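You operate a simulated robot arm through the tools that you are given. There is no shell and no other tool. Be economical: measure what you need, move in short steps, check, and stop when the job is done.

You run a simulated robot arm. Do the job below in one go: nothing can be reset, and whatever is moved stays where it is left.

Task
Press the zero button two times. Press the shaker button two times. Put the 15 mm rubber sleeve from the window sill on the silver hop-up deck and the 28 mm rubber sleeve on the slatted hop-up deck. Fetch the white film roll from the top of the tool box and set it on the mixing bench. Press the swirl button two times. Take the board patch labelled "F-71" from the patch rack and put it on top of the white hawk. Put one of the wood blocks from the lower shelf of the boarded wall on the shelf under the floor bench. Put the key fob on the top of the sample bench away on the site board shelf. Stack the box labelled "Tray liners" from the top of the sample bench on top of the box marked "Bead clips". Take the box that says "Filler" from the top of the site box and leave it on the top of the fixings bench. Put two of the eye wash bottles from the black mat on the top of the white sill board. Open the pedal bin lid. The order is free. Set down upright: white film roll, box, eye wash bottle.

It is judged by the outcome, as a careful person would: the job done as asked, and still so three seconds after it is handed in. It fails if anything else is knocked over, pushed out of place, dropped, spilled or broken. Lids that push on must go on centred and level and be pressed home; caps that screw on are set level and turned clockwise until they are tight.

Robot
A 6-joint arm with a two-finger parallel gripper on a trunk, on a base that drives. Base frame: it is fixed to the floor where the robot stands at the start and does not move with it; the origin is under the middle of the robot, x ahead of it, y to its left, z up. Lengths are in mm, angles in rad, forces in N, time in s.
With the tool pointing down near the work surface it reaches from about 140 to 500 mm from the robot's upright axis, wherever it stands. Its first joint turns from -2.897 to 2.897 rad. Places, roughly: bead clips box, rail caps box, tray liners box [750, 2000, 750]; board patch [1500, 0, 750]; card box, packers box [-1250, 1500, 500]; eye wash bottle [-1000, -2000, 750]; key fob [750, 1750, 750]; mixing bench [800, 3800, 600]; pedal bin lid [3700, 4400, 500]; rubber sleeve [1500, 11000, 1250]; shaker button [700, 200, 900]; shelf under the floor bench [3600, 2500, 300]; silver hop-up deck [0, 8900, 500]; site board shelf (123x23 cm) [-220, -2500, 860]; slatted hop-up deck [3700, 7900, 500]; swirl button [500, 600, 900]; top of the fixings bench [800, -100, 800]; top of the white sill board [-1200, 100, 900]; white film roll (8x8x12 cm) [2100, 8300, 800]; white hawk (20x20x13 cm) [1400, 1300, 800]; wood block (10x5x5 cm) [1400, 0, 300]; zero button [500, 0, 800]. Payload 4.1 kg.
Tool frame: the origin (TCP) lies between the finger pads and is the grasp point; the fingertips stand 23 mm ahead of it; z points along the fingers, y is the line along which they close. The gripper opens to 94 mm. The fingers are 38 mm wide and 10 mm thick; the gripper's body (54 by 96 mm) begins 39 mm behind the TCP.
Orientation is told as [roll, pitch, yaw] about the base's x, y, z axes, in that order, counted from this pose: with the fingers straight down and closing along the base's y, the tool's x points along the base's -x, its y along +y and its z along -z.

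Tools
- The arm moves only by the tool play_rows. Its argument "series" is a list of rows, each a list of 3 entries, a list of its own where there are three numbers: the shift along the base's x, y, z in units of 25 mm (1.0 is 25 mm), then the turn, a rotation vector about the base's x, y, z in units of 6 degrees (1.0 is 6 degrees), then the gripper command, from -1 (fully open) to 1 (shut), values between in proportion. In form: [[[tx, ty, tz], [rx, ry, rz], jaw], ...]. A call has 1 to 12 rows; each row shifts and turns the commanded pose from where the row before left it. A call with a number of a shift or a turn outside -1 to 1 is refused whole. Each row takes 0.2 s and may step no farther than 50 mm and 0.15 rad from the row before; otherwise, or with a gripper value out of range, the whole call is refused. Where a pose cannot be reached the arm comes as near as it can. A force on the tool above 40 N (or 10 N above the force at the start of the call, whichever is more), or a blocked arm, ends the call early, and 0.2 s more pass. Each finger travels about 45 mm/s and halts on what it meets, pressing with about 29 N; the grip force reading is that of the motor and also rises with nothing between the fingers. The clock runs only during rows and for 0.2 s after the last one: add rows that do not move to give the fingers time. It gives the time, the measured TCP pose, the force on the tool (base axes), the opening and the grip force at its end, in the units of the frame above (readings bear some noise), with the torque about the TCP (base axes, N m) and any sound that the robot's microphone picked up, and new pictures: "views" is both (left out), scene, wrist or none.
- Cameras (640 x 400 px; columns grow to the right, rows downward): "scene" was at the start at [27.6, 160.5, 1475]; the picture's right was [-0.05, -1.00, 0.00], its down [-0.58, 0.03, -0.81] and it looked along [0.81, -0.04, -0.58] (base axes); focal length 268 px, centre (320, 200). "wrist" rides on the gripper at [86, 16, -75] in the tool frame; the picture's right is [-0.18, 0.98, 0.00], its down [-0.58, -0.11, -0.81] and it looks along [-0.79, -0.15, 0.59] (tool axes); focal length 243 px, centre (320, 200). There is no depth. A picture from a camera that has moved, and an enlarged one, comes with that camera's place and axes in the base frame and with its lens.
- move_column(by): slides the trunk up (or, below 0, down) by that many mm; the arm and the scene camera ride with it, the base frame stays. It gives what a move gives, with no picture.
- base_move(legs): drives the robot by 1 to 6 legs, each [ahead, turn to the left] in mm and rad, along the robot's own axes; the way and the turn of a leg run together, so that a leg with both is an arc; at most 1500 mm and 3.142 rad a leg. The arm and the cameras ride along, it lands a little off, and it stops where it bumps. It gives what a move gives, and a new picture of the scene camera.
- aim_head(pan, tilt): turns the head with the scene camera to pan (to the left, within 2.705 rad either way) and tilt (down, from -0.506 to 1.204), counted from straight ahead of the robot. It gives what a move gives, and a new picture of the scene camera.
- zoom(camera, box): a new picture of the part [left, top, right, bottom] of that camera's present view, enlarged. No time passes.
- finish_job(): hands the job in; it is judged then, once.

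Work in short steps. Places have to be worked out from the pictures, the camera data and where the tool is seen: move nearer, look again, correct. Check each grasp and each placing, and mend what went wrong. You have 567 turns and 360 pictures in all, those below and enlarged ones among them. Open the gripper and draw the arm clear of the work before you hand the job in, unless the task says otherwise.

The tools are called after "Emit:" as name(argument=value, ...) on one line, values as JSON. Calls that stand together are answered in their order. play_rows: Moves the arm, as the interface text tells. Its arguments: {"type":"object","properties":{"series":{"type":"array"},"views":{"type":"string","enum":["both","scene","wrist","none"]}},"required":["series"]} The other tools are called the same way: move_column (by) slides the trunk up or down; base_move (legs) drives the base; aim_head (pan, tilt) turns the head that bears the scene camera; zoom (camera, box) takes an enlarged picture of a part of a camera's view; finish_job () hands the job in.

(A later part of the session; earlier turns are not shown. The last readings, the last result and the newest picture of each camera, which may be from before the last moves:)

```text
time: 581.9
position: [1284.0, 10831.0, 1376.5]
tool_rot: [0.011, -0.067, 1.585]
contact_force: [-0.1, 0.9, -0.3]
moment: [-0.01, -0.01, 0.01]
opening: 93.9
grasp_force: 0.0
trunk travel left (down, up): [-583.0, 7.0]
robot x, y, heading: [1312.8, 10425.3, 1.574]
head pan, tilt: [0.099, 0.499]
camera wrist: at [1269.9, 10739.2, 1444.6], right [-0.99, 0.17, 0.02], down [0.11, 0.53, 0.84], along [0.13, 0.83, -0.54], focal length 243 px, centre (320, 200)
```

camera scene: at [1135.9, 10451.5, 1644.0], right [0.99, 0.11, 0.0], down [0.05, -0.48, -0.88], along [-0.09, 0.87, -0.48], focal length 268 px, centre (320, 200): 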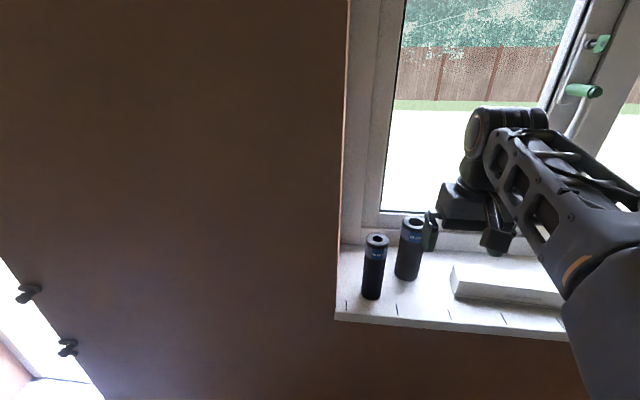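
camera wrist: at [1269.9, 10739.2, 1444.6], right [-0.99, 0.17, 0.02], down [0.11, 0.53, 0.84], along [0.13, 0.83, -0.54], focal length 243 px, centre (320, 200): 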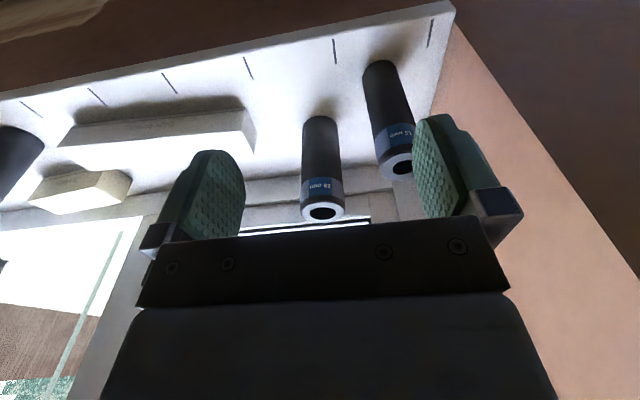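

Confirmed positions. I move above the 15 mm sleeve and descend around it.

Emit:
play_rows(series=[[[-0.54, 0.94, -0.1], [0, 0, 0], -1], [[-0.54, 0.94, -0.1], [0, 0, 0], -1], [[-0.54, 0.94, -0.1], [0, 0, 0], -1], [[-0.54, 0.94, -0.1], [0, 0, 0], -1], [[-0.54, 0.94, -0.1], [0, 0, 0], -1], [[0, 0, -0.5], [0, 0, 0], -1]], views="both")

```text
time: 583.3
position: [1217.3, 10946.5, 1349.6]
tool_rot: [0.01, -0.069, 1.585]
contact_force: [0.8, 0.1, -0.4]
moment: [-0.02, 0.05, 0.0]
opening: 93.9
grasp_force: 0.2
trunk travel left (down, up): [-583.0, 7.0]
robot x, y, heading: [1311.6, 10420.7, 1.577]
head pan, tilt: [0.099, 0.499]
camera scene: at [1135.9, 10451.4, 1644.0], right [0.99, 0.11, 0.0], down [0.05, -0.48, -0.88], along [-0.09, 0.87, -0.48], focal length 268 px, centre (320, 200)
camera wrist: at [1202.6, 10855.3, 1418.6], right [-0.99, 0.17, 0.02], down [0.11, 0.53, 0.84], along [0.13, 0.83, -0.54], focal length 243 px, centre (320, 200)
```

scene: 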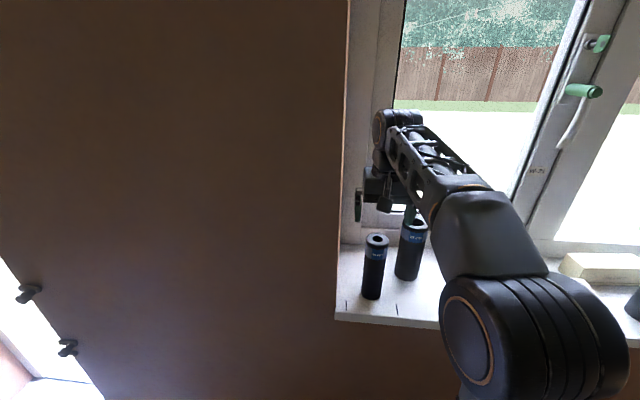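
wrist: 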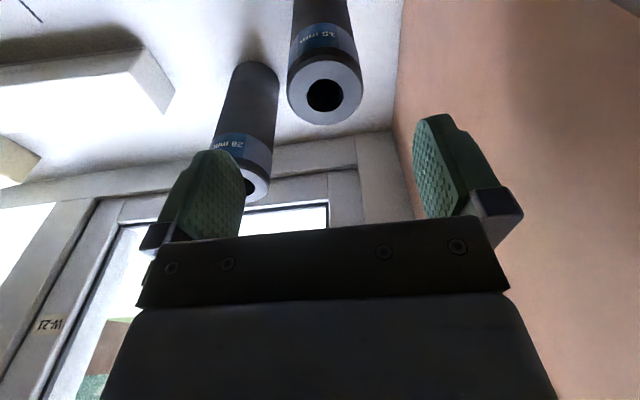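

Aligned. Descend to z≈1245 and grip.

Emit:
play_rows(series=[[[-0.15, 0.05, -1], [0, 0, 0], -1], [[0, 0, -1], [0, 0, 0], -1], [[0, 0, -1], [0, 0, 0], -1], [[0, 0, -1], [0, 0, 0], -1], [[0, 0, -0.2], [0, 0, 0], -1], [[0, 0, 0], [0, 0, 0], -1]], views="wrist")

```text
time: 584.7
position: [1213.4, 10947.2, 1242.9]
tool_rot: [0.011, -0.069, 1.585]
contact_force: [-0.1, 0.1, -0.2]
moment: [0.0, -0.03, -0.03]
opening: 94.2
grasp_force: 0.0
trunk travel left (down, up): [-583.0, 7.0]
robot x, y, heading: [1311.6, 10425.8, 1.578]
head pan, tilt: [0.099, 0.499]
camera wrist: at [1198.5, 10856.8, 1313.3], right [-0.99, 0.17, 0.02], down [0.11, 0.53, 0.84], along [0.13, 0.83, -0.54], focal length 243 px, centre (320, 200)
```

wrist: 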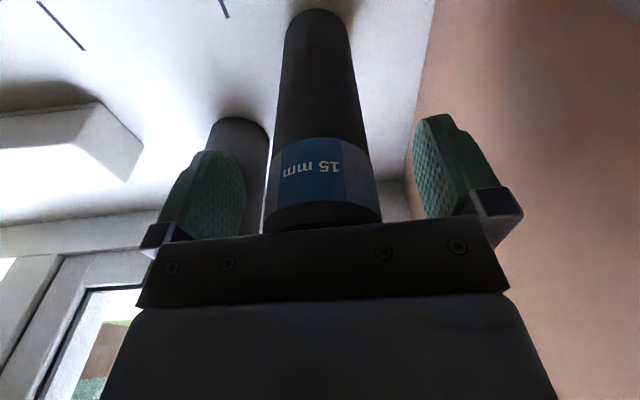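

Sleeve is between the fingers. Close and lift.

Emit:
play_rows(series=[[[0, 0, 0], [0, 0, 0], 1], [[0, 0, 0], [0, 0, 0], 1], [[0, 0, 0], [0, 0, 0], 1], [[0, 0, 0], [0, 0, 0], 1], [[0, 0, 0], [0, 0, 0], 1], [[0, 0, 0], [0, 0, 0], 1]], views="none")

Emit:
play_rows(series=[[[0, 0, 0.2], [0, 0, 0], 1], [[0, 0, 0.4], [0, 0, 0], 1], [[0, 0, 0.6], [0, 0, 0], 1], [[0, -0.3, 0.8], [0, 0, 0], 1], [[0, -0.9, 0.6], [0, 0, 0], 1], [[0, -0.9, 0], [0, 0, 0], 1], [[0, -0.9, 0], [0, 0, 0], 1], [[0, -0.9, 0], [0, 0, 0], 1], [[0, -0.9, 0], [0, 0, 0], 1], [[0, -0.9, 0], [0, 0, 0], 1]], views="wrist")

```text
time: 586.1
position: [1212.6, 10947.1, 1245.5]
tool_rot: [0.009, -0.068, 1.585]
contact_force: [0.7, 1.0, 1.5]
moment: [-0.02, -0.12, -0.03]
opening: 48.9
grasp_force: 29.1
trunk travel left (down, up): [-583.0, 7.0]
robot x, y, heading: [1313.1, 10425.3, 1.578]
head pan, tilt: [0.099, 0.499]
```

```text
time: 588.3
position: [1212.4, 10804.6, 1310.1]
tool_rot: [0.01, -0.069, 1.586]
contact_force: [0.1, 0.1, -0.6]
moment: [0.02, -0.01, -0.02]
opening: 48.6
grasp_force: 29.7
trunk travel left (down, up): [-583.0, 7.0]
robot x, y, heading: [1311.4, 10420.8, 1.577]
head pan, tilt: [0.099, 0.499]
camera wrist: at [1199.2, 10712.4, 1378.9], right [-0.99, 0.17, 0.02], down [0.11, 0.53, 0.84], along [0.13, 0.83, -0.54], focal length 243 px, centre (320, 200)
```

wrist: 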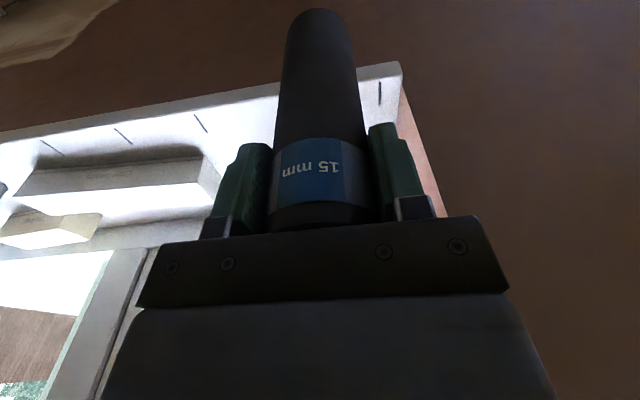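

15 mm sleeve held. Now drive to the north end of the silver deck at ≈[0,8900].

Emit:
base_move(legs=[[-220, 0], [0, 1.565], [1190, 0], [0, 1.571], [350, 0]])

Emit:
aim_head(pan=0.0, tilt=0.7)

```text
time: 590.0
position: [1214.1, 10591.3, 1309.2]
tool_rot: [0.009, -0.066, 1.585]
contact_force: [0.2, -0.2, -0.4]
moment: [0.01, 0.01, 0.01]
opening: 48.7
grasp_force: 29.2
trunk travel left (down, up): [-583.0, 7.0]
robot x, y, heading: [1310.9, 10210.1, 1.577]
head pan, tilt: [0.099, 0.499]
stopped in leg 1: the robot was blocked; the commanded pose is now the measured one
camera scene: at [1137.3, 10238.0, 1644.0], right [0.99, 0.11, 0.0], down [0.05, -0.48, -0.88], along [-0.09, 0.87, -0.48], focal length 268 px, centre (320, 200)
```

scene: 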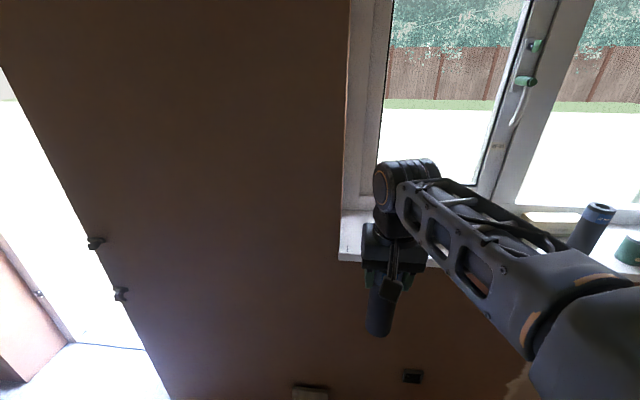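

```text
time: 590.7
position: [1214.5, 10590.9, 1309.8]
tool_rot: [0.01, -0.066, 1.586]
contact_force: [-1.1, -0.1, -0.4]
moment: [0.01, 0.06, 0.03]
opening: 48.6
grasp_force: 28.8
trunk travel left (down, up): [-583.0, 7.0]
robot x, y, heading: [1310.3, 10207.4, 1.573]
head pan, tilt: [0.0, 0.7]
camera scene: at [1146.4, 10231.9, 1626.3], right [1.0, 0.01, 0.0], down [0.01, -0.64, -0.77], along [-0.01, 0.77, -0.64], focal length 268 px, centre (320, 200)
```

scene: 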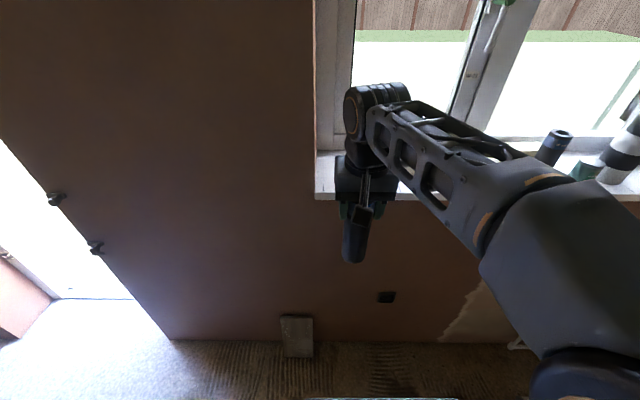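

Emit:
aim_head(pan=2.6, tilt=0.8)

```text
time: 593.1
position: [1214.2, 10589.6, 1309.4]
tool_rot: [0.011, -0.067, 1.584]
contact_force: [-0.8, -0.8, 0.2]
moment: [0.01, -0.01, 0.01]
opening: 48.8
grasp_force: 29.2
trunk travel left (down, up): [-583.0, 7.0]
robot x, y, heading: [1315.1, 10213.5, 1.573]
head pan, tilt: [2.601, 0.799]
camera scene: at [1106.0, 10077.4, 1618.0], right [-0.86, 0.51, 0.0], down [0.36, 0.62, -0.7], along [-0.35, -0.6, -0.72], focal length 268 px, centre (320, 200)
```

scene: 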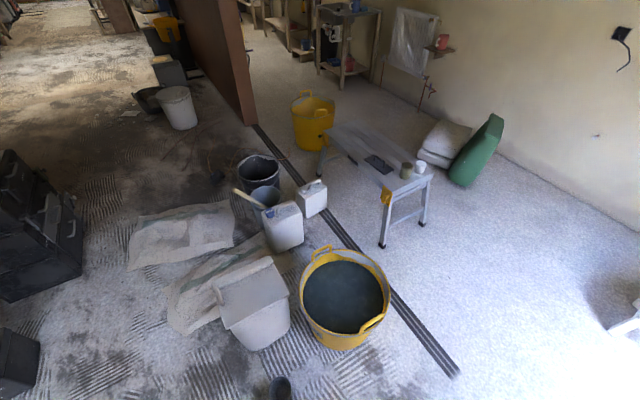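

Emit:
aim_head(pan=2.65, tilt=1.15)

```text
time: 593.9
position: [1214.0, 10590.2, 1310.5]
tool_rot: [0.01, -0.067, 1.585]
contact_force: [-0.3, 0.7, 0.4]
moment: [0.0, 0.03, 0.03]
opening: 48.4
grasp_force: 29.2
trunk travel left (down, up): [-583.0, 7.0]
robot x, y, heading: [1312.8, 10211.0, 1.576]
head pan, tilt: [2.649, 1.15]
camera scene: at [1119.3, 10094.0, 1593.2], right [-0.88, 0.47, 0.0], down [0.43, 0.81, -0.41], along [-0.19, -0.36, -0.91], focal length 268 px, centre (320, 200)
```

scene: 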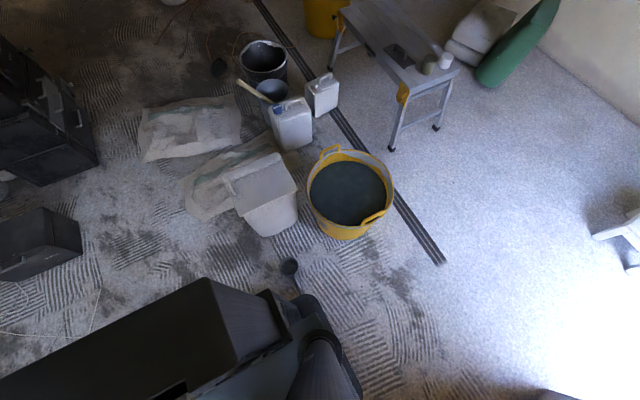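

A thin-handled item stands behind me; I go forward first, then turn and drive round to the deck's north end.

Emit:
base_move(legs=[[110, 0], [0, 1.571], [1190, 0], [0, 1.571], [520, 0]])

Emit:
aim_head(pan=0.0, tilt=0.75)

```text
time: 611.0
position: [276.2, 9397.4, 1310.0]
tool_rot: [0.01, -0.066, -1.53]
contact_force: [0.2, -0.5, 0.2]
moment: [0.02, 0.03, -0.02]
opening: 48.9
grasp_force: 28.8
trunk travel left (down, up): [-583.0, 7.0]
robot x, y, heading: [168.0, 9778.3, -1.536]
head pan, tilt: [2.649, 1.15]
camera scene: at [357.7, 9892.3, 1593.2], right [0.9, -0.44, 0.0], down [-0.4, -0.82, -0.41], along [0.18, 0.37, -0.91], focal length 268 px, centre (320, 200)
```

scene: 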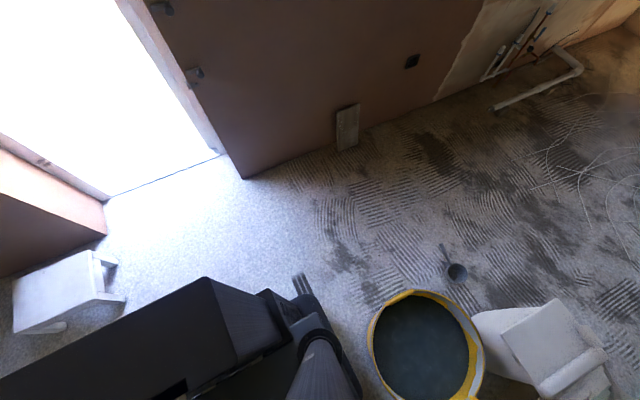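

```text
time: 613.3
position: [276.4, 9397.5, 1310.3]
tool_rot: [0.01, -0.067, -1.53]
contact_force: [-0.4, 0.4, -0.1]
moment: [-0.01, -0.03, -0.01]
opening: 48.8
grasp_force: 29.0
trunk travel left (down, up): [-583.0, 7.0]
robot x, y, heading: [166.1, 9775.6, -1.537]
head pan, tilt: [0.0, 0.75]
camera scene: at [334.5, 9756.5, 1622.0], right [-1.0, -0.04, 0.0], down [-0.02, 0.68, -0.73], along [0.03, -0.73, -0.68], focal length 268 px, centre (320, 200)
```

scene: 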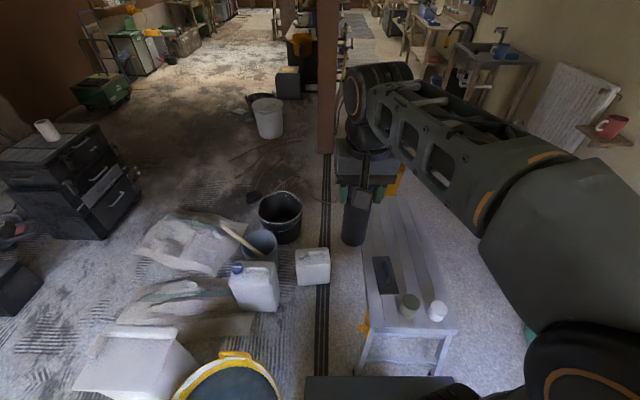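

Free spot on the deck ≈[-105,9120] between the float and cups. I shift sideways and approach the deck end.

Emit:
base_move(legs=[[0, -1.5], [250, 0], [0, 1.466], [85, 0]])

Emit:
move_column(by=-450)

Emit:
aim_head(pan=0.0, tilt=0.8)

```text
time: 623.1
position: [16.8, 9279.8, 1309.7]
tool_rot: [0.01, -0.067, -1.554]
contact_force: [0.6, 0.1, 0.3]
moment: [0.05, -0.01, -0.03]
opening: 48.9
grasp_force: 28.7
trunk travel left (down, up): [-583.0, 7.0]
robot x, y, heading: [-86.6, 9657.9, -1.563]
head pan, tilt: [0.0, 0.75]
camera scene: at [83.1, 9636.4, 1622.0], right [-1.0, -0.01, 0.0], down [-0.01, 0.68, -0.73], along [0.01, -0.73, -0.68], focal length 268 px, centre (320, 200)
```

scene: 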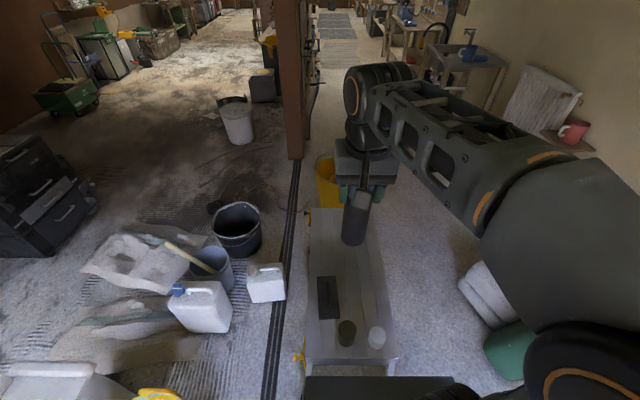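

```text
refused: -450 is not a number from -400 to 400
```

```text
time: 623.7
position: [16.3, 9281.7, 1310.0]
tool_rot: [0.01, -0.068, -1.553]
contact_force: [0.1, 0.4, 0.6]
moment: [0.03, 0.0, 0.02]
opening: 48.6
grasp_force: 29.1
trunk travel left (down, up): [-583.0, 7.0]
robot x, y, heading: [-82.3, 9662.5, -1.56]
head pan, tilt: [0.0, 0.799]
camera scene: at [83.0, 9640.0, 1618.1], right [-1.0, -0.01, 0.0], down [-0.01, 0.72, -0.7], along [0.01, -0.7, -0.72], focal length 268 px, centre (320, 200)
```

scene: 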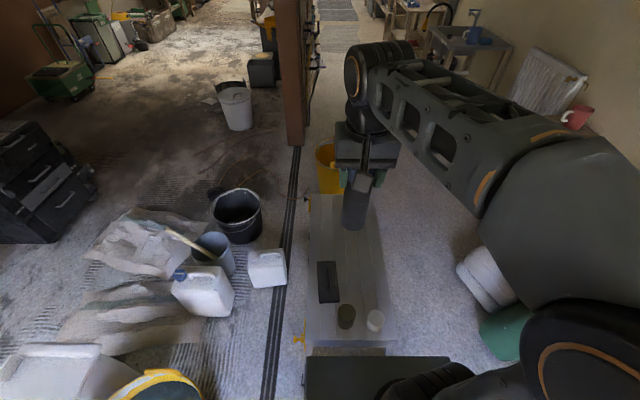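

Emit:
move_column(by=-330)

Emit:
zoom(camera="scene", box=[220, 180, 540, 380])

```text
time: 627.0
position: [16.4, 9280.1, 979.5]
tool_rot: [0.012, -0.066, -1.553]
contact_force: [0.3, 0.1, -0.5]
moment: [0.0, -0.02, -0.02]
opening: 48.8
grasp_force: 28.5
trunk travel left (down, up): [-253.0, 337.0]
robot x, y, heading: [-85.3, 9657.6, -1.557]
head pan, tilt: [0.0, 0.799]
```

```text
2.00 times, centred on (380, 280) of scene
camera zoom: at [83.0, 9640.1, 1288.1], right [-1.0, -0.01, 0.0], down [-0.01, 0.72, -0.7], along [0.01, -0.7, -0.72], focal length 537 px, centre (200, 40)
```

zoom: 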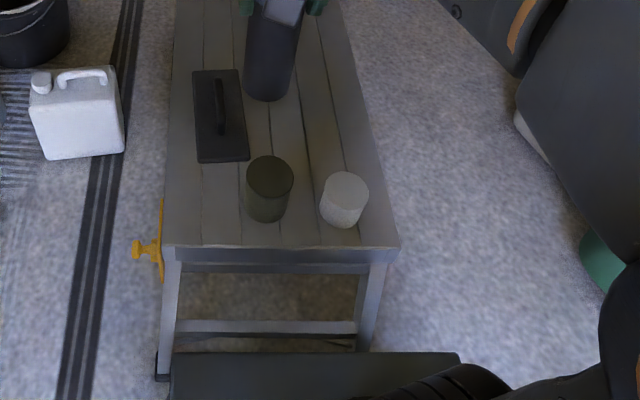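

Deck surface ≈ z 500; target [-95,9125]. I move over it and lower the trunk.

Emit:
play_rows(series=[[[-0.64, -0.9, 0], [0, 0, 0], 1], [[-0.64, -0.9, 0], [0, 0, 0], 1], [[-0.64, -0.9, 0], [0, 0, 0], 1], [[-0.64, -0.9, 0], [0, 0, 0], 1], [[-0.64, -0.9, 0], [0, 0, 0], 1], [[-0.64, -0.9, 0], [0, 0, 0], 1], [[-0.6, -0.8, 0], [0, 0, 0], 1]], views="none")

Emit:
move_column(by=-250)

Emit:
zoom(camera="scene", box=[220, 100, 540, 300])

Emit:
zoom(camera="wrist", box=[0, 0, 640, 400])

```text
time: 628.6
position: [-95.4, 9125.9, 979.3]
tool_rot: [0.01, -0.07, -1.553]
contact_force: [0.7, -0.6, -0.4]
moment: [-0.01, 0.04, -0.01]
opening: 48.8
grasp_force: 29.0
trunk travel left (down, up): [-253.0, 337.0]
robot x, y, heading: [-82.5, 9660.1, -1.559]
head pan, tilt: [0.0, 0.799]
```

```text
time: 631.1
position: [-95.9, 9126.3, 730.1]
tool_rot: [0.012, -0.066, -1.552]
contact_force: [0.1, 0.1, 0.5]
moment: [-0.04, -0.02, 0.03]
opening: 48.8
grasp_force: 28.9
trunk travel left (down, up): [-3.0, 587.0]
robot x, y, heading: [-87.1, 9663.8, -1.562]
head pan, tilt: [0.0, 0.799]
```

```text
2.00 times, centred on (380, 200) of scene
camera zoom: at [83.0, 9640.1, 1038.1], right [-1.0, -0.01, 0.0], down [-0.01, 0.72, -0.7], along [0.01, -0.7, -0.72], focal length 537 px, centre (200, 200)
```

zoom: 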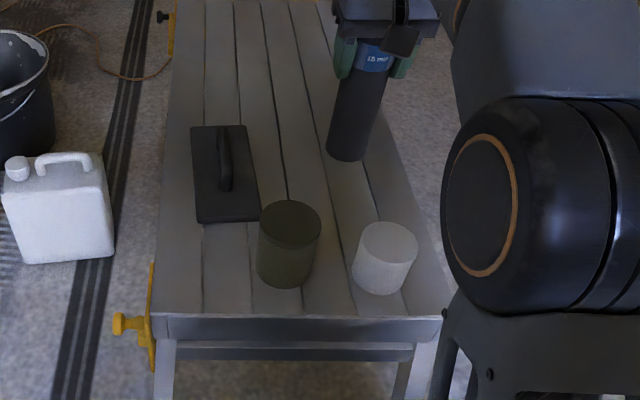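

```text
1.00 times, centred on (320, 200) of wrist (not enlarged: the box is as wide or as high as the picture)
camera zoom: at [-81.8, 9217.7, 798.9], right [0.99, -0.17, 0.02], down [-0.11, -0.53, 0.84], along [-0.13, -0.83, -0.54], focal length 243 px, centre (320, 200)
```

zoom: 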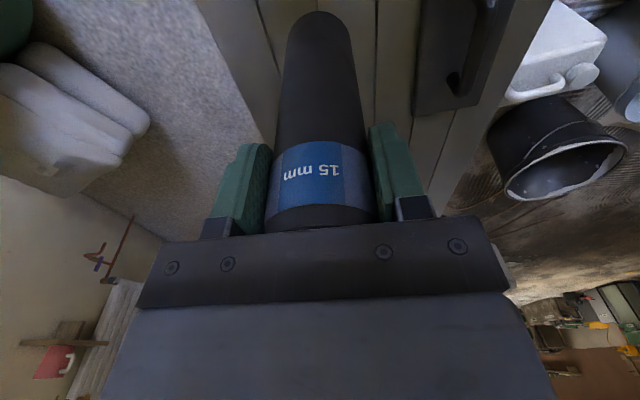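

Position is clear. Lower with the arm until contact.

Emit:
play_rows(series=[[[0, 0, -0.6], [0, 0, 0], 1], [[0, 0, -0.6], [0, 0, 0], 1], [[0, 0, -0.6], [0, 0, 0], 1], [[0, 0, -0.6], [0, 0, 0], 1], [[0, 0, -0.4], [0, 0, 0], 1], [[0, 0, -0.3], [0, 0, 0], 1], [[0, 0, -0.2], [0, 0, 0], 1], [[0, 0, -0.2], [0, 0, 0], 1]], views="scene")

```text
time: 632.9
position: [-95.9, 9126.0, 641.8]
tool_rot: [0.011, -0.067, -1.554]
contact_force: [0.4, 0.2, -0.5]
moment: [-0.01, 0.0, -0.01]
opening: 48.8
grasp_force: 28.7
trunk travel left (down, up): [-3.0, 587.0]
robot x, y, heading: [-85.0, 9661.7, -1.563]
head pan, tilt: [0.0, 0.799]
camera scene: at [83.0, 9640.1, 1038.0], right [-1.0, -0.01, 0.0], down [-0.01, 0.72, -0.7], along [0.01, -0.7, -0.72], focal length 268 px, centre (320, 200)
```

scene: 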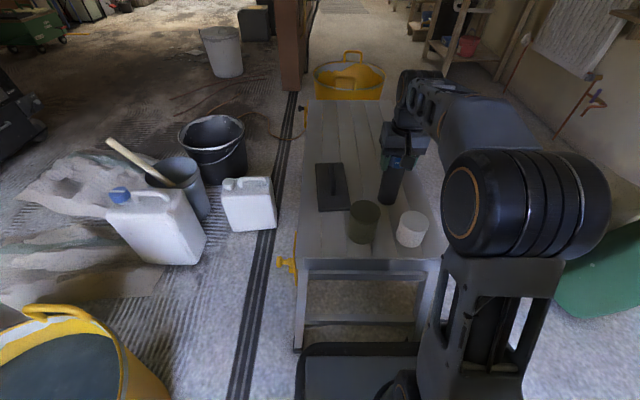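

Emit:
play_rows(series=[[[0, 0, -0.15], [0, 0, 0], 1], [[0, 0, -0.15], [0, 0, 0], 1], [[0, 0, -0.15], [0, 0, 0], 1], [[0, 0, -0.15], [0, 0, 0], 1], [[0, 0, -0.15], [0, 0, 0], 1], [[0, 0, -0.15], [0, 0, 0], 1], [[0, 0, -0.15], [0, 0, 0], 1], [[0, 0, -0.15], [0, 0, 0], 1], [[0, 0, -0.15], [0, 0, 0], 1]], views="none")

```text
time: 634.0
position: [-94.7, 9124.0, 633.8]
tool_rot: [0.01, -0.084, -1.554]
contact_force: [-0.1, 6.0, 16.2]
moment: [0.68, 0.31, -0.14]
opening: 48.5
grasp_force: 29.0
trunk travel left (down, up): [-3.0, 587.0]
robot x, y, heading: [-84.0, 9665.9, -1.559]
head pan, tilt: [0.0, 0.799]
stopped in row 5: the force on the tool passed its limit at 41 N (the readings are from after the stop); the commanded pose is now the measured one
```

Contact. Release gently and lift up.

Emit:
play_rows(series=[[[0, 0, 0.05], [0, 0.15, 0], 1], [[0, 0, 0.05], [0, 0, 0], 0.6], [[0, 0, 0], [0, 0, 0], 0.1], [[0, 0, 0], [0, 0, 0], -0.5], [[0, 0, 0], [0, 0, 0], -1], [[0, 0, 0], [0, 0, 0], -1], [[0, 0, 0.6], [0, 0, 0], -1], [[0, 0, 1], [0, 0, 0], -1], [[0, 0, 1], [0, 0, 0], -1], [[0, 0, 1], [0, 0, 0], -1], [[0, 0, 1], [0, 0, 0], -1], [[0, 0, 1], [0, 0, 0], -1]], views="scene")

```text
time: 636.6
position: [-94.8, 9125.4, 773.6]
tool_rot: [-0.006, -0.08, -1.553]
contact_force: [-0.2, 0.7, 0.2]
moment: [-0.01, 0.01, 0.0]
opening: 93.7
grasp_force: 0.1
trunk travel left (down, up): [-3.0, 587.0]
robot x, y, heading: [-83.8, 9662.5, -1.558]
head pan, tilt: [0.0, 0.799]
camera scene: at [83.0, 9640.0, 1038.0], right [-1.0, -0.01, 0.0], down [-0.01, 0.72, -0.7], along [0.01, -0.7, -0.72], focal length 268 px, centre (320, 200)
```

scene: 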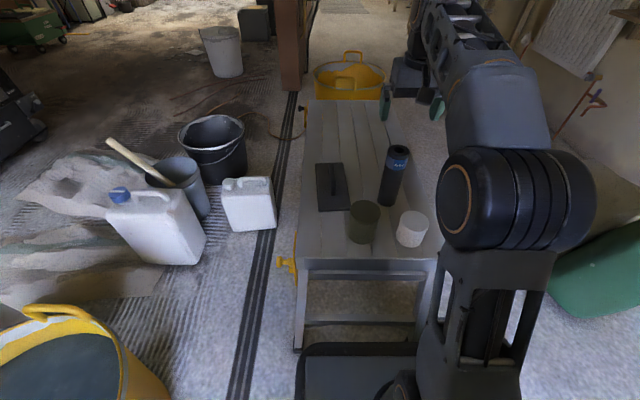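

15 mm sleeve stands on the silver deck. Now back to the window for the 28 mm sleeve.

Emit:
move_column(by=400)

Emit:
play_rows(series=[[[0.3, 1, 0], [0, 0, 0], -1], [[0.3, 1, 0], [0, 0, 0], -1], [[0.3, 1, 0], [0, 0, 0], -1], [[0.3, 1, 0], [0, 0, 0], -1], [[0.3, 1, 0], [0, 0, 0], -1]], views="none")

Emit:
base_move(legs=[[-640, 0], [0, 1.56], [1420, 0], [0, 1.571], [180, 0]])

Emit:
move_column(by=180)

Emit:
zoom(camera="wrist", box=[0, 0, 640, 400])

```text
time: 640.4
position: [-95.5, 9124.5, 1172.6]
tool_rot: [-0.008, -0.08, -1.55]
contact_force: [0.2, -0.6, -0.3]
moment: [0.0, -0.01, -0.02]
opening: 93.9
grasp_force: 0.0
trunk travel left (down, up): [-403.0, 187.0]
robot x, y, heading: [-82.9, 9659.3, -1.556]
head pan, tilt: [0.0, 0.799]
```

```text
time: 641.6
position: [-54.7, 9251.6, 1174.0]
tool_rot: [-0.006, -0.079, -1.553]
contact_force: [0.0, -0.2, 0.7]
moment: [0.0, 0.03, 0.0]
opening: 93.7
grasp_force: 0.0
trunk travel left (down, up): [-403.0, 187.0]
robot x, y, heading: [-80.1, 9659.9, -1.558]
head pan, tilt: [0.0, 0.799]
```

```text
time: 660.6
position: [1313.9, 10889.5, 1174.4]
tool_rot: [-0.007, -0.08, 1.6]
contact_force: [-1.2, -0.1, 0.3]
moment: [0.0, 0.0, 0.0]
opening: 94.0
grasp_force: 0.0
trunk travel left (down, up): [-403.0, 187.0]
robot x, y, heading: [1347.3, 10478.0, 1.586]
head pan, tilt: [0.0, 0.799]
camera scene: at [1178.6, 10495.0, 1438.0], right [1.0, 0.02, 0.0], down [0.01, -0.72, -0.7], along [-0.01, 0.7, -0.72], focal length 268 px, centre (320, 200)
```

scene: 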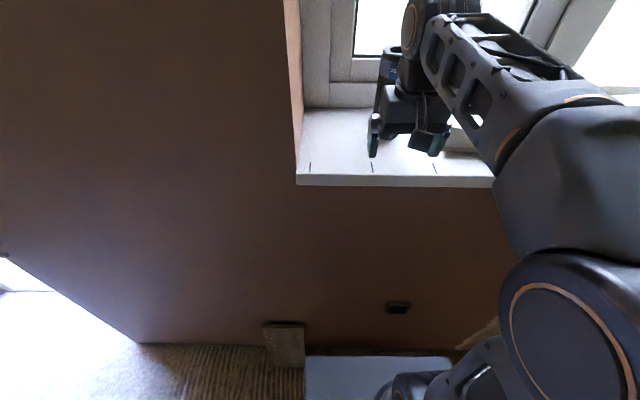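

```text
time: 662.6
position: [1314.4, 10888.7, 1355.2]
tool_rot: [-0.006, -0.079, 1.599]
contact_force: [-0.4, 0.5, 0.5]
moment: [0.01, -0.02, -0.04]
opening: 93.9
grasp_force: 0.1
trunk travel left (down, up): [-583.0, 7.0]
robot x, y, heading: [1347.6, 10479.8, 1.588]
head pan, tilt: [0.0, 0.799]
```

```text
1.00 times, centred on (320, 200) of wrist (not enlarged: the box is as wide or as high as the picture)
camera zoom: at [1299.9, 10797.1, 1421.5], right [-0.99, 0.16, 0.01], down [0.09, 0.52, 0.85], along [0.13, 0.84, -0.53], focal length 243 px, centre (320, 200)
```

zoom: 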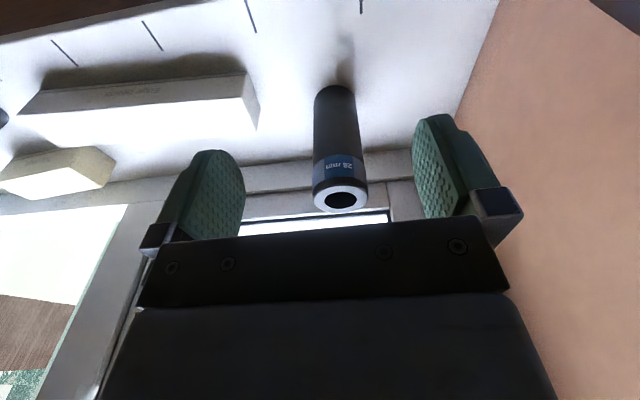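

28 mm sleeve at [1311,11015]. Move above it, then descend.

Emit:
play_rows(series=[[[0, 1, 0], [0, 0, 0], -1], [[0, 1, 0], [0, 0, 0], -1], [[0, 1, 0], [0, 0, 0], -1], [[0, 1, 0], [0, 0, 0], -1], [[-0.1, 1, 0], [0, 0, 0], -1], [[0, 0, -0.6], [0, 0, 0], -1]], views="wrist")

```text
time: 664.0
position: [1313.7, 11014.8, 1338.0]
tool_rot: [-0.007, -0.083, 1.598]
contact_force: [0.5, 0.0, -0.8]
moment: [0.0, -0.01, 0.01]
opening: 94.1
grasp_force: 0.0
trunk travel left (down, up): [-583.0, 7.0]
robot x, y, heading: [1346.4, 10478.4, 1.591]
head pan, tilt: [0.0, 0.799]
camera wrist: at [1298.4, 10922.3, 1405.6], right [-0.99, 0.16, 0.01], down [0.09, 0.52, 0.85], along [0.13, 0.84, -0.53], focal length 243 px, centre (320, 200)
```

wrist: 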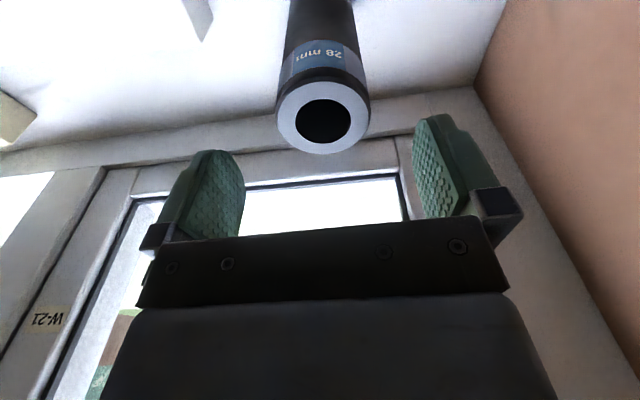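

Emit:
play_rows(series=[[[-0.08, 0.2, -1], [0, 0, 0], -1], [[0, 0, -1], [0, 0, 0], -1], [[0, 0, -1], [0, 0, 0], -1], [[0, 0, -0.7], [0, 0, 0], -1], [[0, 0, 0], [0, 0, 0], 1], [[0, 0, 0], [0, 0, 0], 1], [[0, 0, 0], [0, 0, 0], 1], [[0, 0, 0], [0, 0, 0], 1], [[0, 0, 0], [0, 0, 0], 1], [[0, 0, 0], [0, 0, 0], 1]], views="wrist")

Emit:
play_rows(series=[[[0, 0, 0.2], [0, 0, 0], 1], [[0, 0, 0.4], [0, 0, 0], 1], [[0, 0, 0.6], [0, 0, 0], 1], [[0, -0.3, 0.8], [0, 0, 0], 1], [[0, -0.9, 0.6], [0, 0, 0], 1], [[0, -0.9, 0], [0, 0, 0], 1], [[0, -0.9, 0], [0, 0, 0], 1], [[0, -0.9, 0], [0, 0, 0], 1], [[0, -0.9, 0], [0, 0, 0], 1], [[0, -0.9, 0], [0, 0, 0], 1], [[0, -0.9, 0], [0, 0, 0], 1]], views="none")

```text
time: 666.2
position: [1308.3, 11020.0, 1246.9]
tool_rot: [-0.007, -0.08, 1.599]
contact_force: [-1.0, -0.7, 0.0]
moment: [-0.02, 0.01, -0.01]
opening: 61.5
grasp_force: 28.6
trunk travel left (down, up): [-583.0, 7.0]
robot x, y, heading: [1346.9, 10478.8, 1.594]
head pan, tilt: [0.0, 0.799]
camera wrist: at [1294.9, 10928.1, 1313.6], right [-0.99, 0.16, 0.01], down [0.09, 0.52, 0.85], along [0.13, 0.84, -0.53], focal length 243 px, centre (320, 200)
```

wrist: 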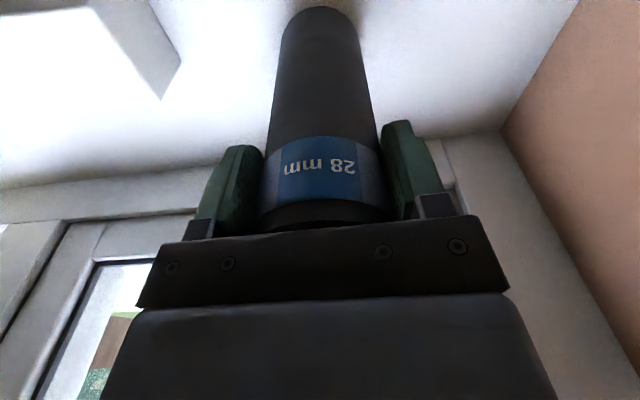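

```text
time: 668.6
position: [1309.3, 10854.2, 1312.0]
tool_rot: [-0.007, -0.078, 1.599]
contact_force: [0.7, 0.8, 0.0]
moment: [-0.02, -0.01, 0.02]
opening: 61.3
grasp_force: 28.5
trunk travel left (down, up): [-583.0, 7.0]
robot x, y, heading: [1345.4, 10477.9, 1.593]
head pan, tilt: [0.0, 0.799]
```

28 mm sleeve held. Now drive east then south toward the slatted deck, and look.

Emit:
base_move(legs=[[-60, 0], [0, -1.593], [700, 0], [0, -0.93], [1200, 0]])

Emit:
aim_head(pan=0.2, tilt=0.6)

```text
time: 676.1
position: [2206.6, 10439.9, 1313.6]
tool_rot: [-0.008, -0.083, 0.058]
contact_force: [-0.8, -1.6, -1.0]
moment: [-0.01, -0.04, -0.01]
opening: 61.2
grasp_force: 29.3
trunk travel left (down, up): [-583.0, 7.0]
robot x, y, heading: [1836.1, 10373.2, 0.166]
head pan, tilt: [0.0, 0.799]
stopped in leg 3: the robot was blocked; the commanded pose is now the measured one
camera scene: at [1825.9, 10536.8, 1617.9], right [0.17, -0.99, 0.0], down [-0.71, -0.12, -0.7], along [0.69, 0.12, -0.72], focal length 268 px, centre (320, 200)
```

scene: 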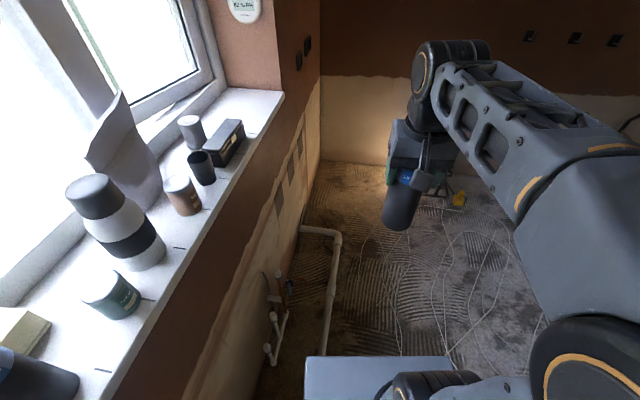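

```text
time: 676.9
position: [2206.6, 10440.6, 1313.2]
tool_rot: [-0.005, -0.079, 0.059]
contact_force: [0.3, -0.3, 0.0]
moment: [0.01, 0.02, -0.02]
opening: 61.4
grasp_force: 29.4
trunk travel left (down, up): [-583.0, 7.0]
robot x, y, heading: [1836.1, 10367.6, 0.163]
head pan, tilt: [0.201, 0.6]
camera scene: at [1829.3, 10554.4, 1634.8], right [0.36, -0.93, 0.0], down [-0.53, -0.2, -0.82], along [0.77, 0.3, -0.57], focal length 268 px, centre (320, 200)
```

scene: 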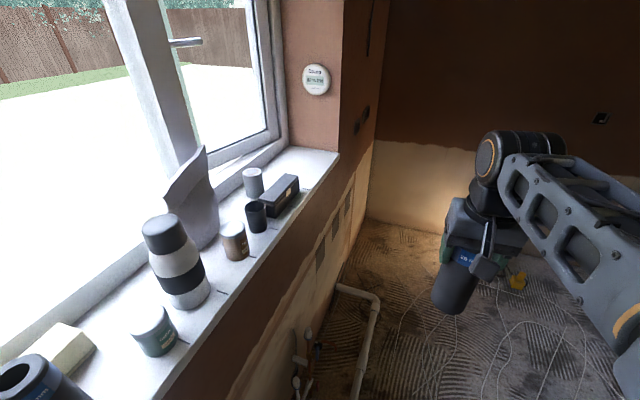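

I touched a waste pipe near the wall; back off and go further south before heading east.

Emit:
base_move(legs=[[-150, 0], [0, -1.263], [850, 0], [0, 0.9], [600, 0]])

Emit:
aim_head(pan=-0.4, tilt=0.6)

```text
time: 690.9
position: [3063.1, 9411.1, 1313.7]
tool_rot: [-0.005, -0.081, -0.291]
contact_force: [-0.3, -1.2, -0.6]
moment: [0.0, 0.0, 0.0]
opening: 61.2
grasp_force: 28.9
trunk travel left (down, up): [-583.0, 7.0]
robot x, y, heading: [2688.6, 9476.2, -0.181]
head pan, tilt: [0.201, 0.6]
camera scene: at [2748.4, 9648.0, 1634.9], right [0.02, -1.0, 0.0], down [-0.57, -0.01, -0.82], along [0.82, 0.01, -0.57], focal length 268 px, centre (320, 200)
```

scene: 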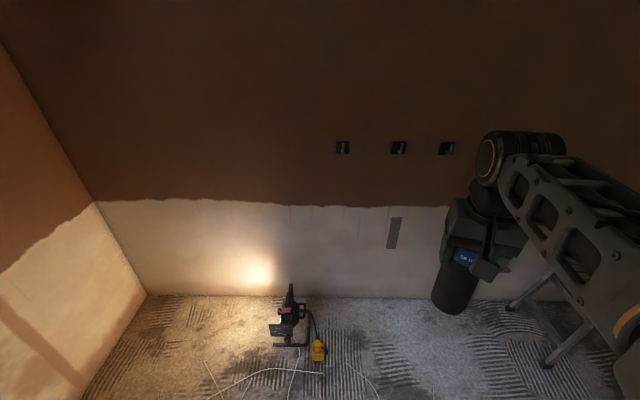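

```text
time: 691.9
position: [3062.3, 9411.0, 1312.4]
tool_rot: [-0.006, -0.08, -0.292]
contact_force: [-0.1, -0.5, 0.4]
moment: [0.02, 0.0, -0.04]
opening: 61.2
grasp_force: 28.7
trunk travel left (down, up): [-583.0, 7.0]
robot x, y, heading: [2687.8, 9475.6, -0.178]
head pan, tilt: [-0.4, 0.6]
camera scene: at [2733.4, 9598.0, 1634.9], right [-0.55, -0.83, 0.0], down [-0.47, 0.31, -0.83], along [0.69, -0.45, -0.56], focal length 268 px, centre (320, 200)
```

scene: 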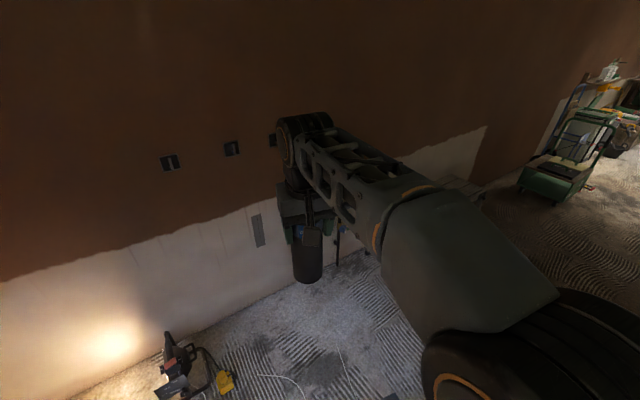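

The deck's north end is at y≈8350, x 3490–3880. I drive to face it from the north.

Emit:
base_move(legs=[[0, -0.2], [880, 0], [0, -1.189], [250, 0]])

Emit:
aim_head(pan=0.1, tilt=0.8)

```text
time: 701.7
position: [3524.4, 8510.9, 1313.3]
tool_rot: [-0.006, -0.08, -1.667]
contact_force: [0.1, -0.4, -0.4]
moment: [0.02, 0.0, 0.01]
opening: 60.8
grasp_force: 29.1
trunk travel left (down, up): [-583.0, 7.0]
robot x, y, heading: [3515.3, 8886.5, -1.561]
head pan, tilt: [-0.4, 0.6]
camera scene: at [3646.2, 8867.7, 1634.9], right [-0.93, 0.38, 0.0], down [0.21, 0.52, -0.82], along [-0.31, -0.76, -0.57], focal length 268 px, centre (320, 200)
```

scene: 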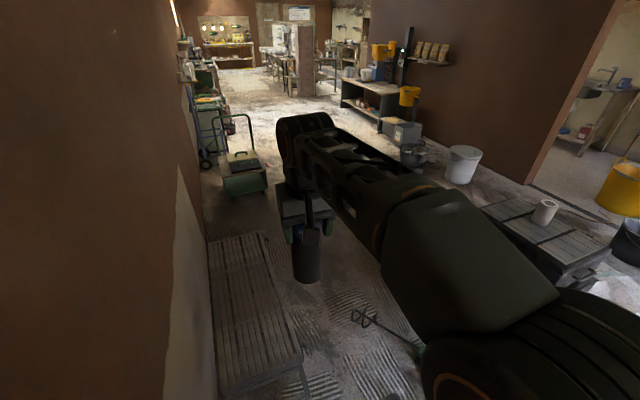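

```text
time: 702.6
position: [3524.2, 8511.0, 1313.8]
tool_rot: [-0.005, -0.081, -1.666]
contact_force: [0.2, -0.4, -0.1]
moment: [-0.01, 0.01, -0.01]
opening: 61.0
grasp_force: 29.6
trunk travel left (down, up): [-583.0, 7.0]
robot x, y, heading: [3514.9, 8886.2, -1.559]
head pan, tilt: [0.099, 0.799]
camera scene: at [3688.5, 8870.3, 1618.1], right [-0.99, -0.11, 0.0], down [-0.08, 0.71, -0.7], along [0.08, -0.69, -0.72], focal length 268 px, centre (320, 200)
```

scene: 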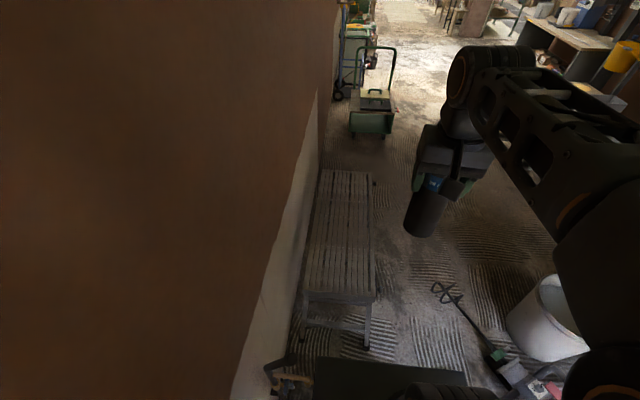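

Deck north edge y≈8372, x 3514–3812. I move forward 165 mm and lower the trunk over the target [3640,8225].

Emit:
base_move(legs=[[165, 0]])

Emit:
play_rows(series=[[[0.8, -0.8, 0], [0, 0, 0], 1], [[0.8, -0.8, 0], [0, 0, 0], 1], [[0.8, -0.8, 0], [0, 0, 0], 1], [[0.8, -0.8, 0], [0, 0, 0], 1], [[0.8, -0.8, 0], [0, 0, 0], 1], [[0.6, -0.8, 0], [0, 0, 0], 1]], views="none")

Emit:
move_column(by=-400)

Emit:
aim_head(pan=0.0, tilt=0.85)

```text
time: 704.1
position: [3527.1, 8343.3, 1312.5]
tool_rot: [-0.006, -0.079, -1.669]
contact_force: [0.1, 0.1, -1.2]
moment: [0.03, -0.02, 0.0]
opening: 61.0
grasp_force: 29.0
trunk travel left (down, up): [-583.0, 7.0]
robot x, y, heading: [3518.6, 8725.7, -1.562]
head pan, tilt: [0.099, 0.799]
camera scene: at [3690.5, 8703.5, 1618.0], right [-0.99, -0.11, 0.0], down [-0.08, 0.71, -0.7], along [0.08, -0.69, -0.72], focal length 268 px, centre (320, 200)
```

scene: 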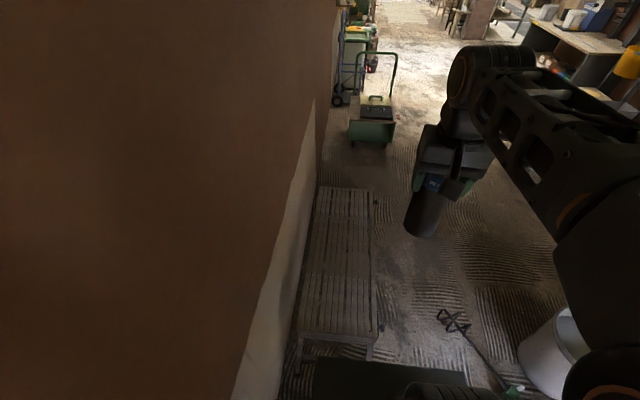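

```text
time: 705.5
position: [3643.4, 8225.7, 1313.1]
tool_rot: [-0.008, -0.081, -1.669]
contact_force: [0.7, 0.2, -0.9]
moment: [0.02, -0.01, 0.0]
opening: 60.5
grasp_force: 28.6
trunk travel left (down, up): [-583.0, 7.0]
robot x, y, heading: [3514.9, 8727.0, -1.555]
head pan, tilt: [0.099, 0.799]
```

```text
time: 709.3
position: [3636.4, 8223.5, 929.8]
tool_rot: [0.003, -0.076, -1.669]
contact_force: [0.4, -2.4, 2.6]
moment: [0.23, 0.0, -0.05]
opening: 60.5
grasp_force: 29.5
trunk travel left (down, up): [-183.0, 407.0]
robot x, y, heading: [3514.3, 8723.1, -1.561]
head pan, tilt: [0.099, 0.799]
```

```text
time: 710.0
position: [3637.9, 8226.2, 909.0]
tool_rot: [0.002, -0.084, -1.667]
contact_force: [0.0, 0.4, 0.0]
moment: [0.04, 0.01, 0.0]
opening: 60.9
grasp_force: 29.0
trunk travel left (down, up): [-183.0, 407.0]
robot x, y, heading: [3520.3, 8727.6, -1.553]
head pan, tilt: [0.0, 0.85]
camera scene: at [3662.6, 8705.6, 1213.7], right [-1.0, -0.01, -0.02], down [0.0, 0.75, -0.66], along [0.02, -0.66, -0.75], focal length 268 px, centre (320, 200)
```

scene: 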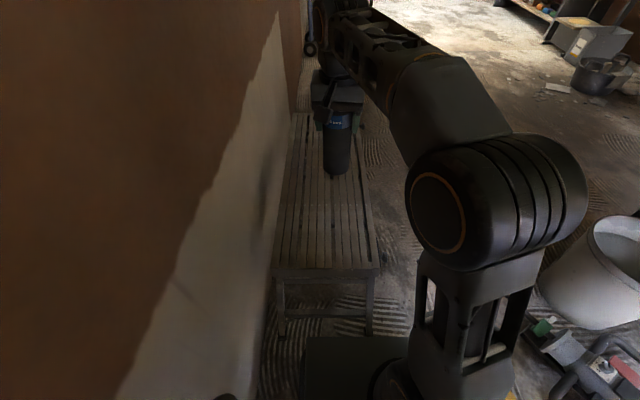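

Emit:
zoom(camera="scene", box=[220, 60, 460, 360])

Emit:
aim_head(pan=0.3, tilt=1.15)

```text
1.33 times, centred on (340, 210) of scene
camera zoom: at [3662.6, 8705.6, 1213.7], right [-1.0, -0.01, -0.02], down [0.0, 0.75, -0.66], along [0.02, -0.66, -0.75], focal length 358 px, centre (293, 187)
```

zoom: 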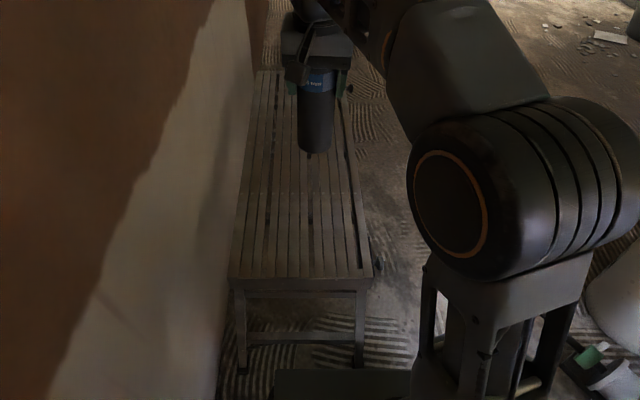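

```text
time: 710.8
position: [3636.0, 8227.4, 914.1]
tool_rot: [0.001, -0.082, -1.669]
contact_force: [-1.0, 0.2, -0.4]
moment: [0.03, 0.02, 0.01]
opening: 60.6
grasp_force: 29.4
trunk travel left (down, up): [-183.0, 407.0]
robot x, y, heading: [3518.4, 8722.6, -1.562]
head pan, tilt: [0.3, 1.15]
camera scene: at [3681.4, 8727.4, 1197.6], right [-0.95, -0.31, -0.02], down [-0.27, 0.87, -0.41], along [0.14, -0.39, -0.91], focal length 268 px, centre (320, 200)
```

scene: 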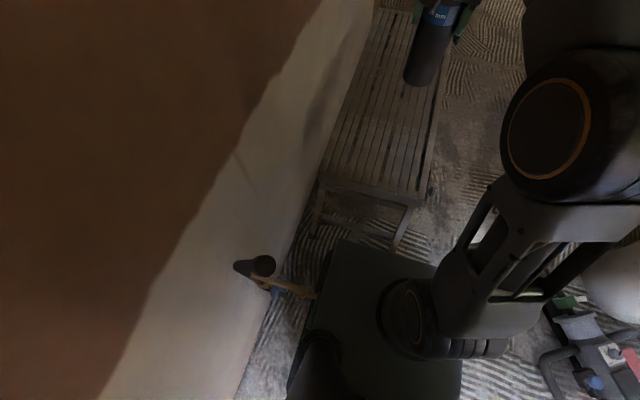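

The robot seems slightly tilted — perhaps something by the wall touches on the left. I raise the trunk 150 mm and re-check.

Emit:
move_column(by=150)

Emit:
aim_head(pan=0.6, tilt=1.15)

```text
time: 712.5
position: [3642.0, 8224.9, 1064.9]
tool_rot: [-0.004, -0.08, -1.668]
contact_force: [-0.3, -0.6, -0.9]
moment: [0.04, -0.01, 0.0]
opening: 60.7
grasp_force: 28.8
trunk travel left (down, up): [-333.0, 257.0]
robot x, y, heading: [3516.4, 8725.6, -1.563]
head pan, tilt: [0.3, 1.15]
```

```text
time: 713.3
position: [3643.6, 8226.3, 1064.2]
tool_rot: [-0.004, -0.079, -1.669]
contact_force: [-0.2, -0.2, -0.4]
moment: [-0.02, 0.02, -0.04]
opening: 60.6
grasp_force: 29.1
trunk travel left (down, up): [-333.0, 257.0]
robot x, y, heading: [3514.3, 8725.8, -1.56]
head pan, tilt: [0.6, 1.15]
camera scene: at [3715.1, 8735.9, 1343.2], right [-0.82, -0.57, 0.0], down [-0.52, 0.75, -0.41], along [0.23, -0.33, -0.91], focal length 268 px, centre (320, 200)
```

scene: 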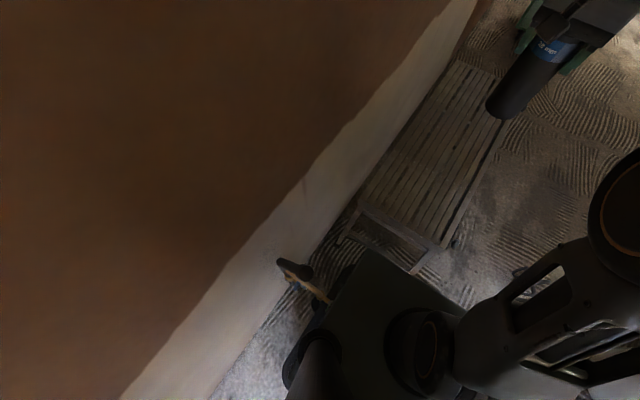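

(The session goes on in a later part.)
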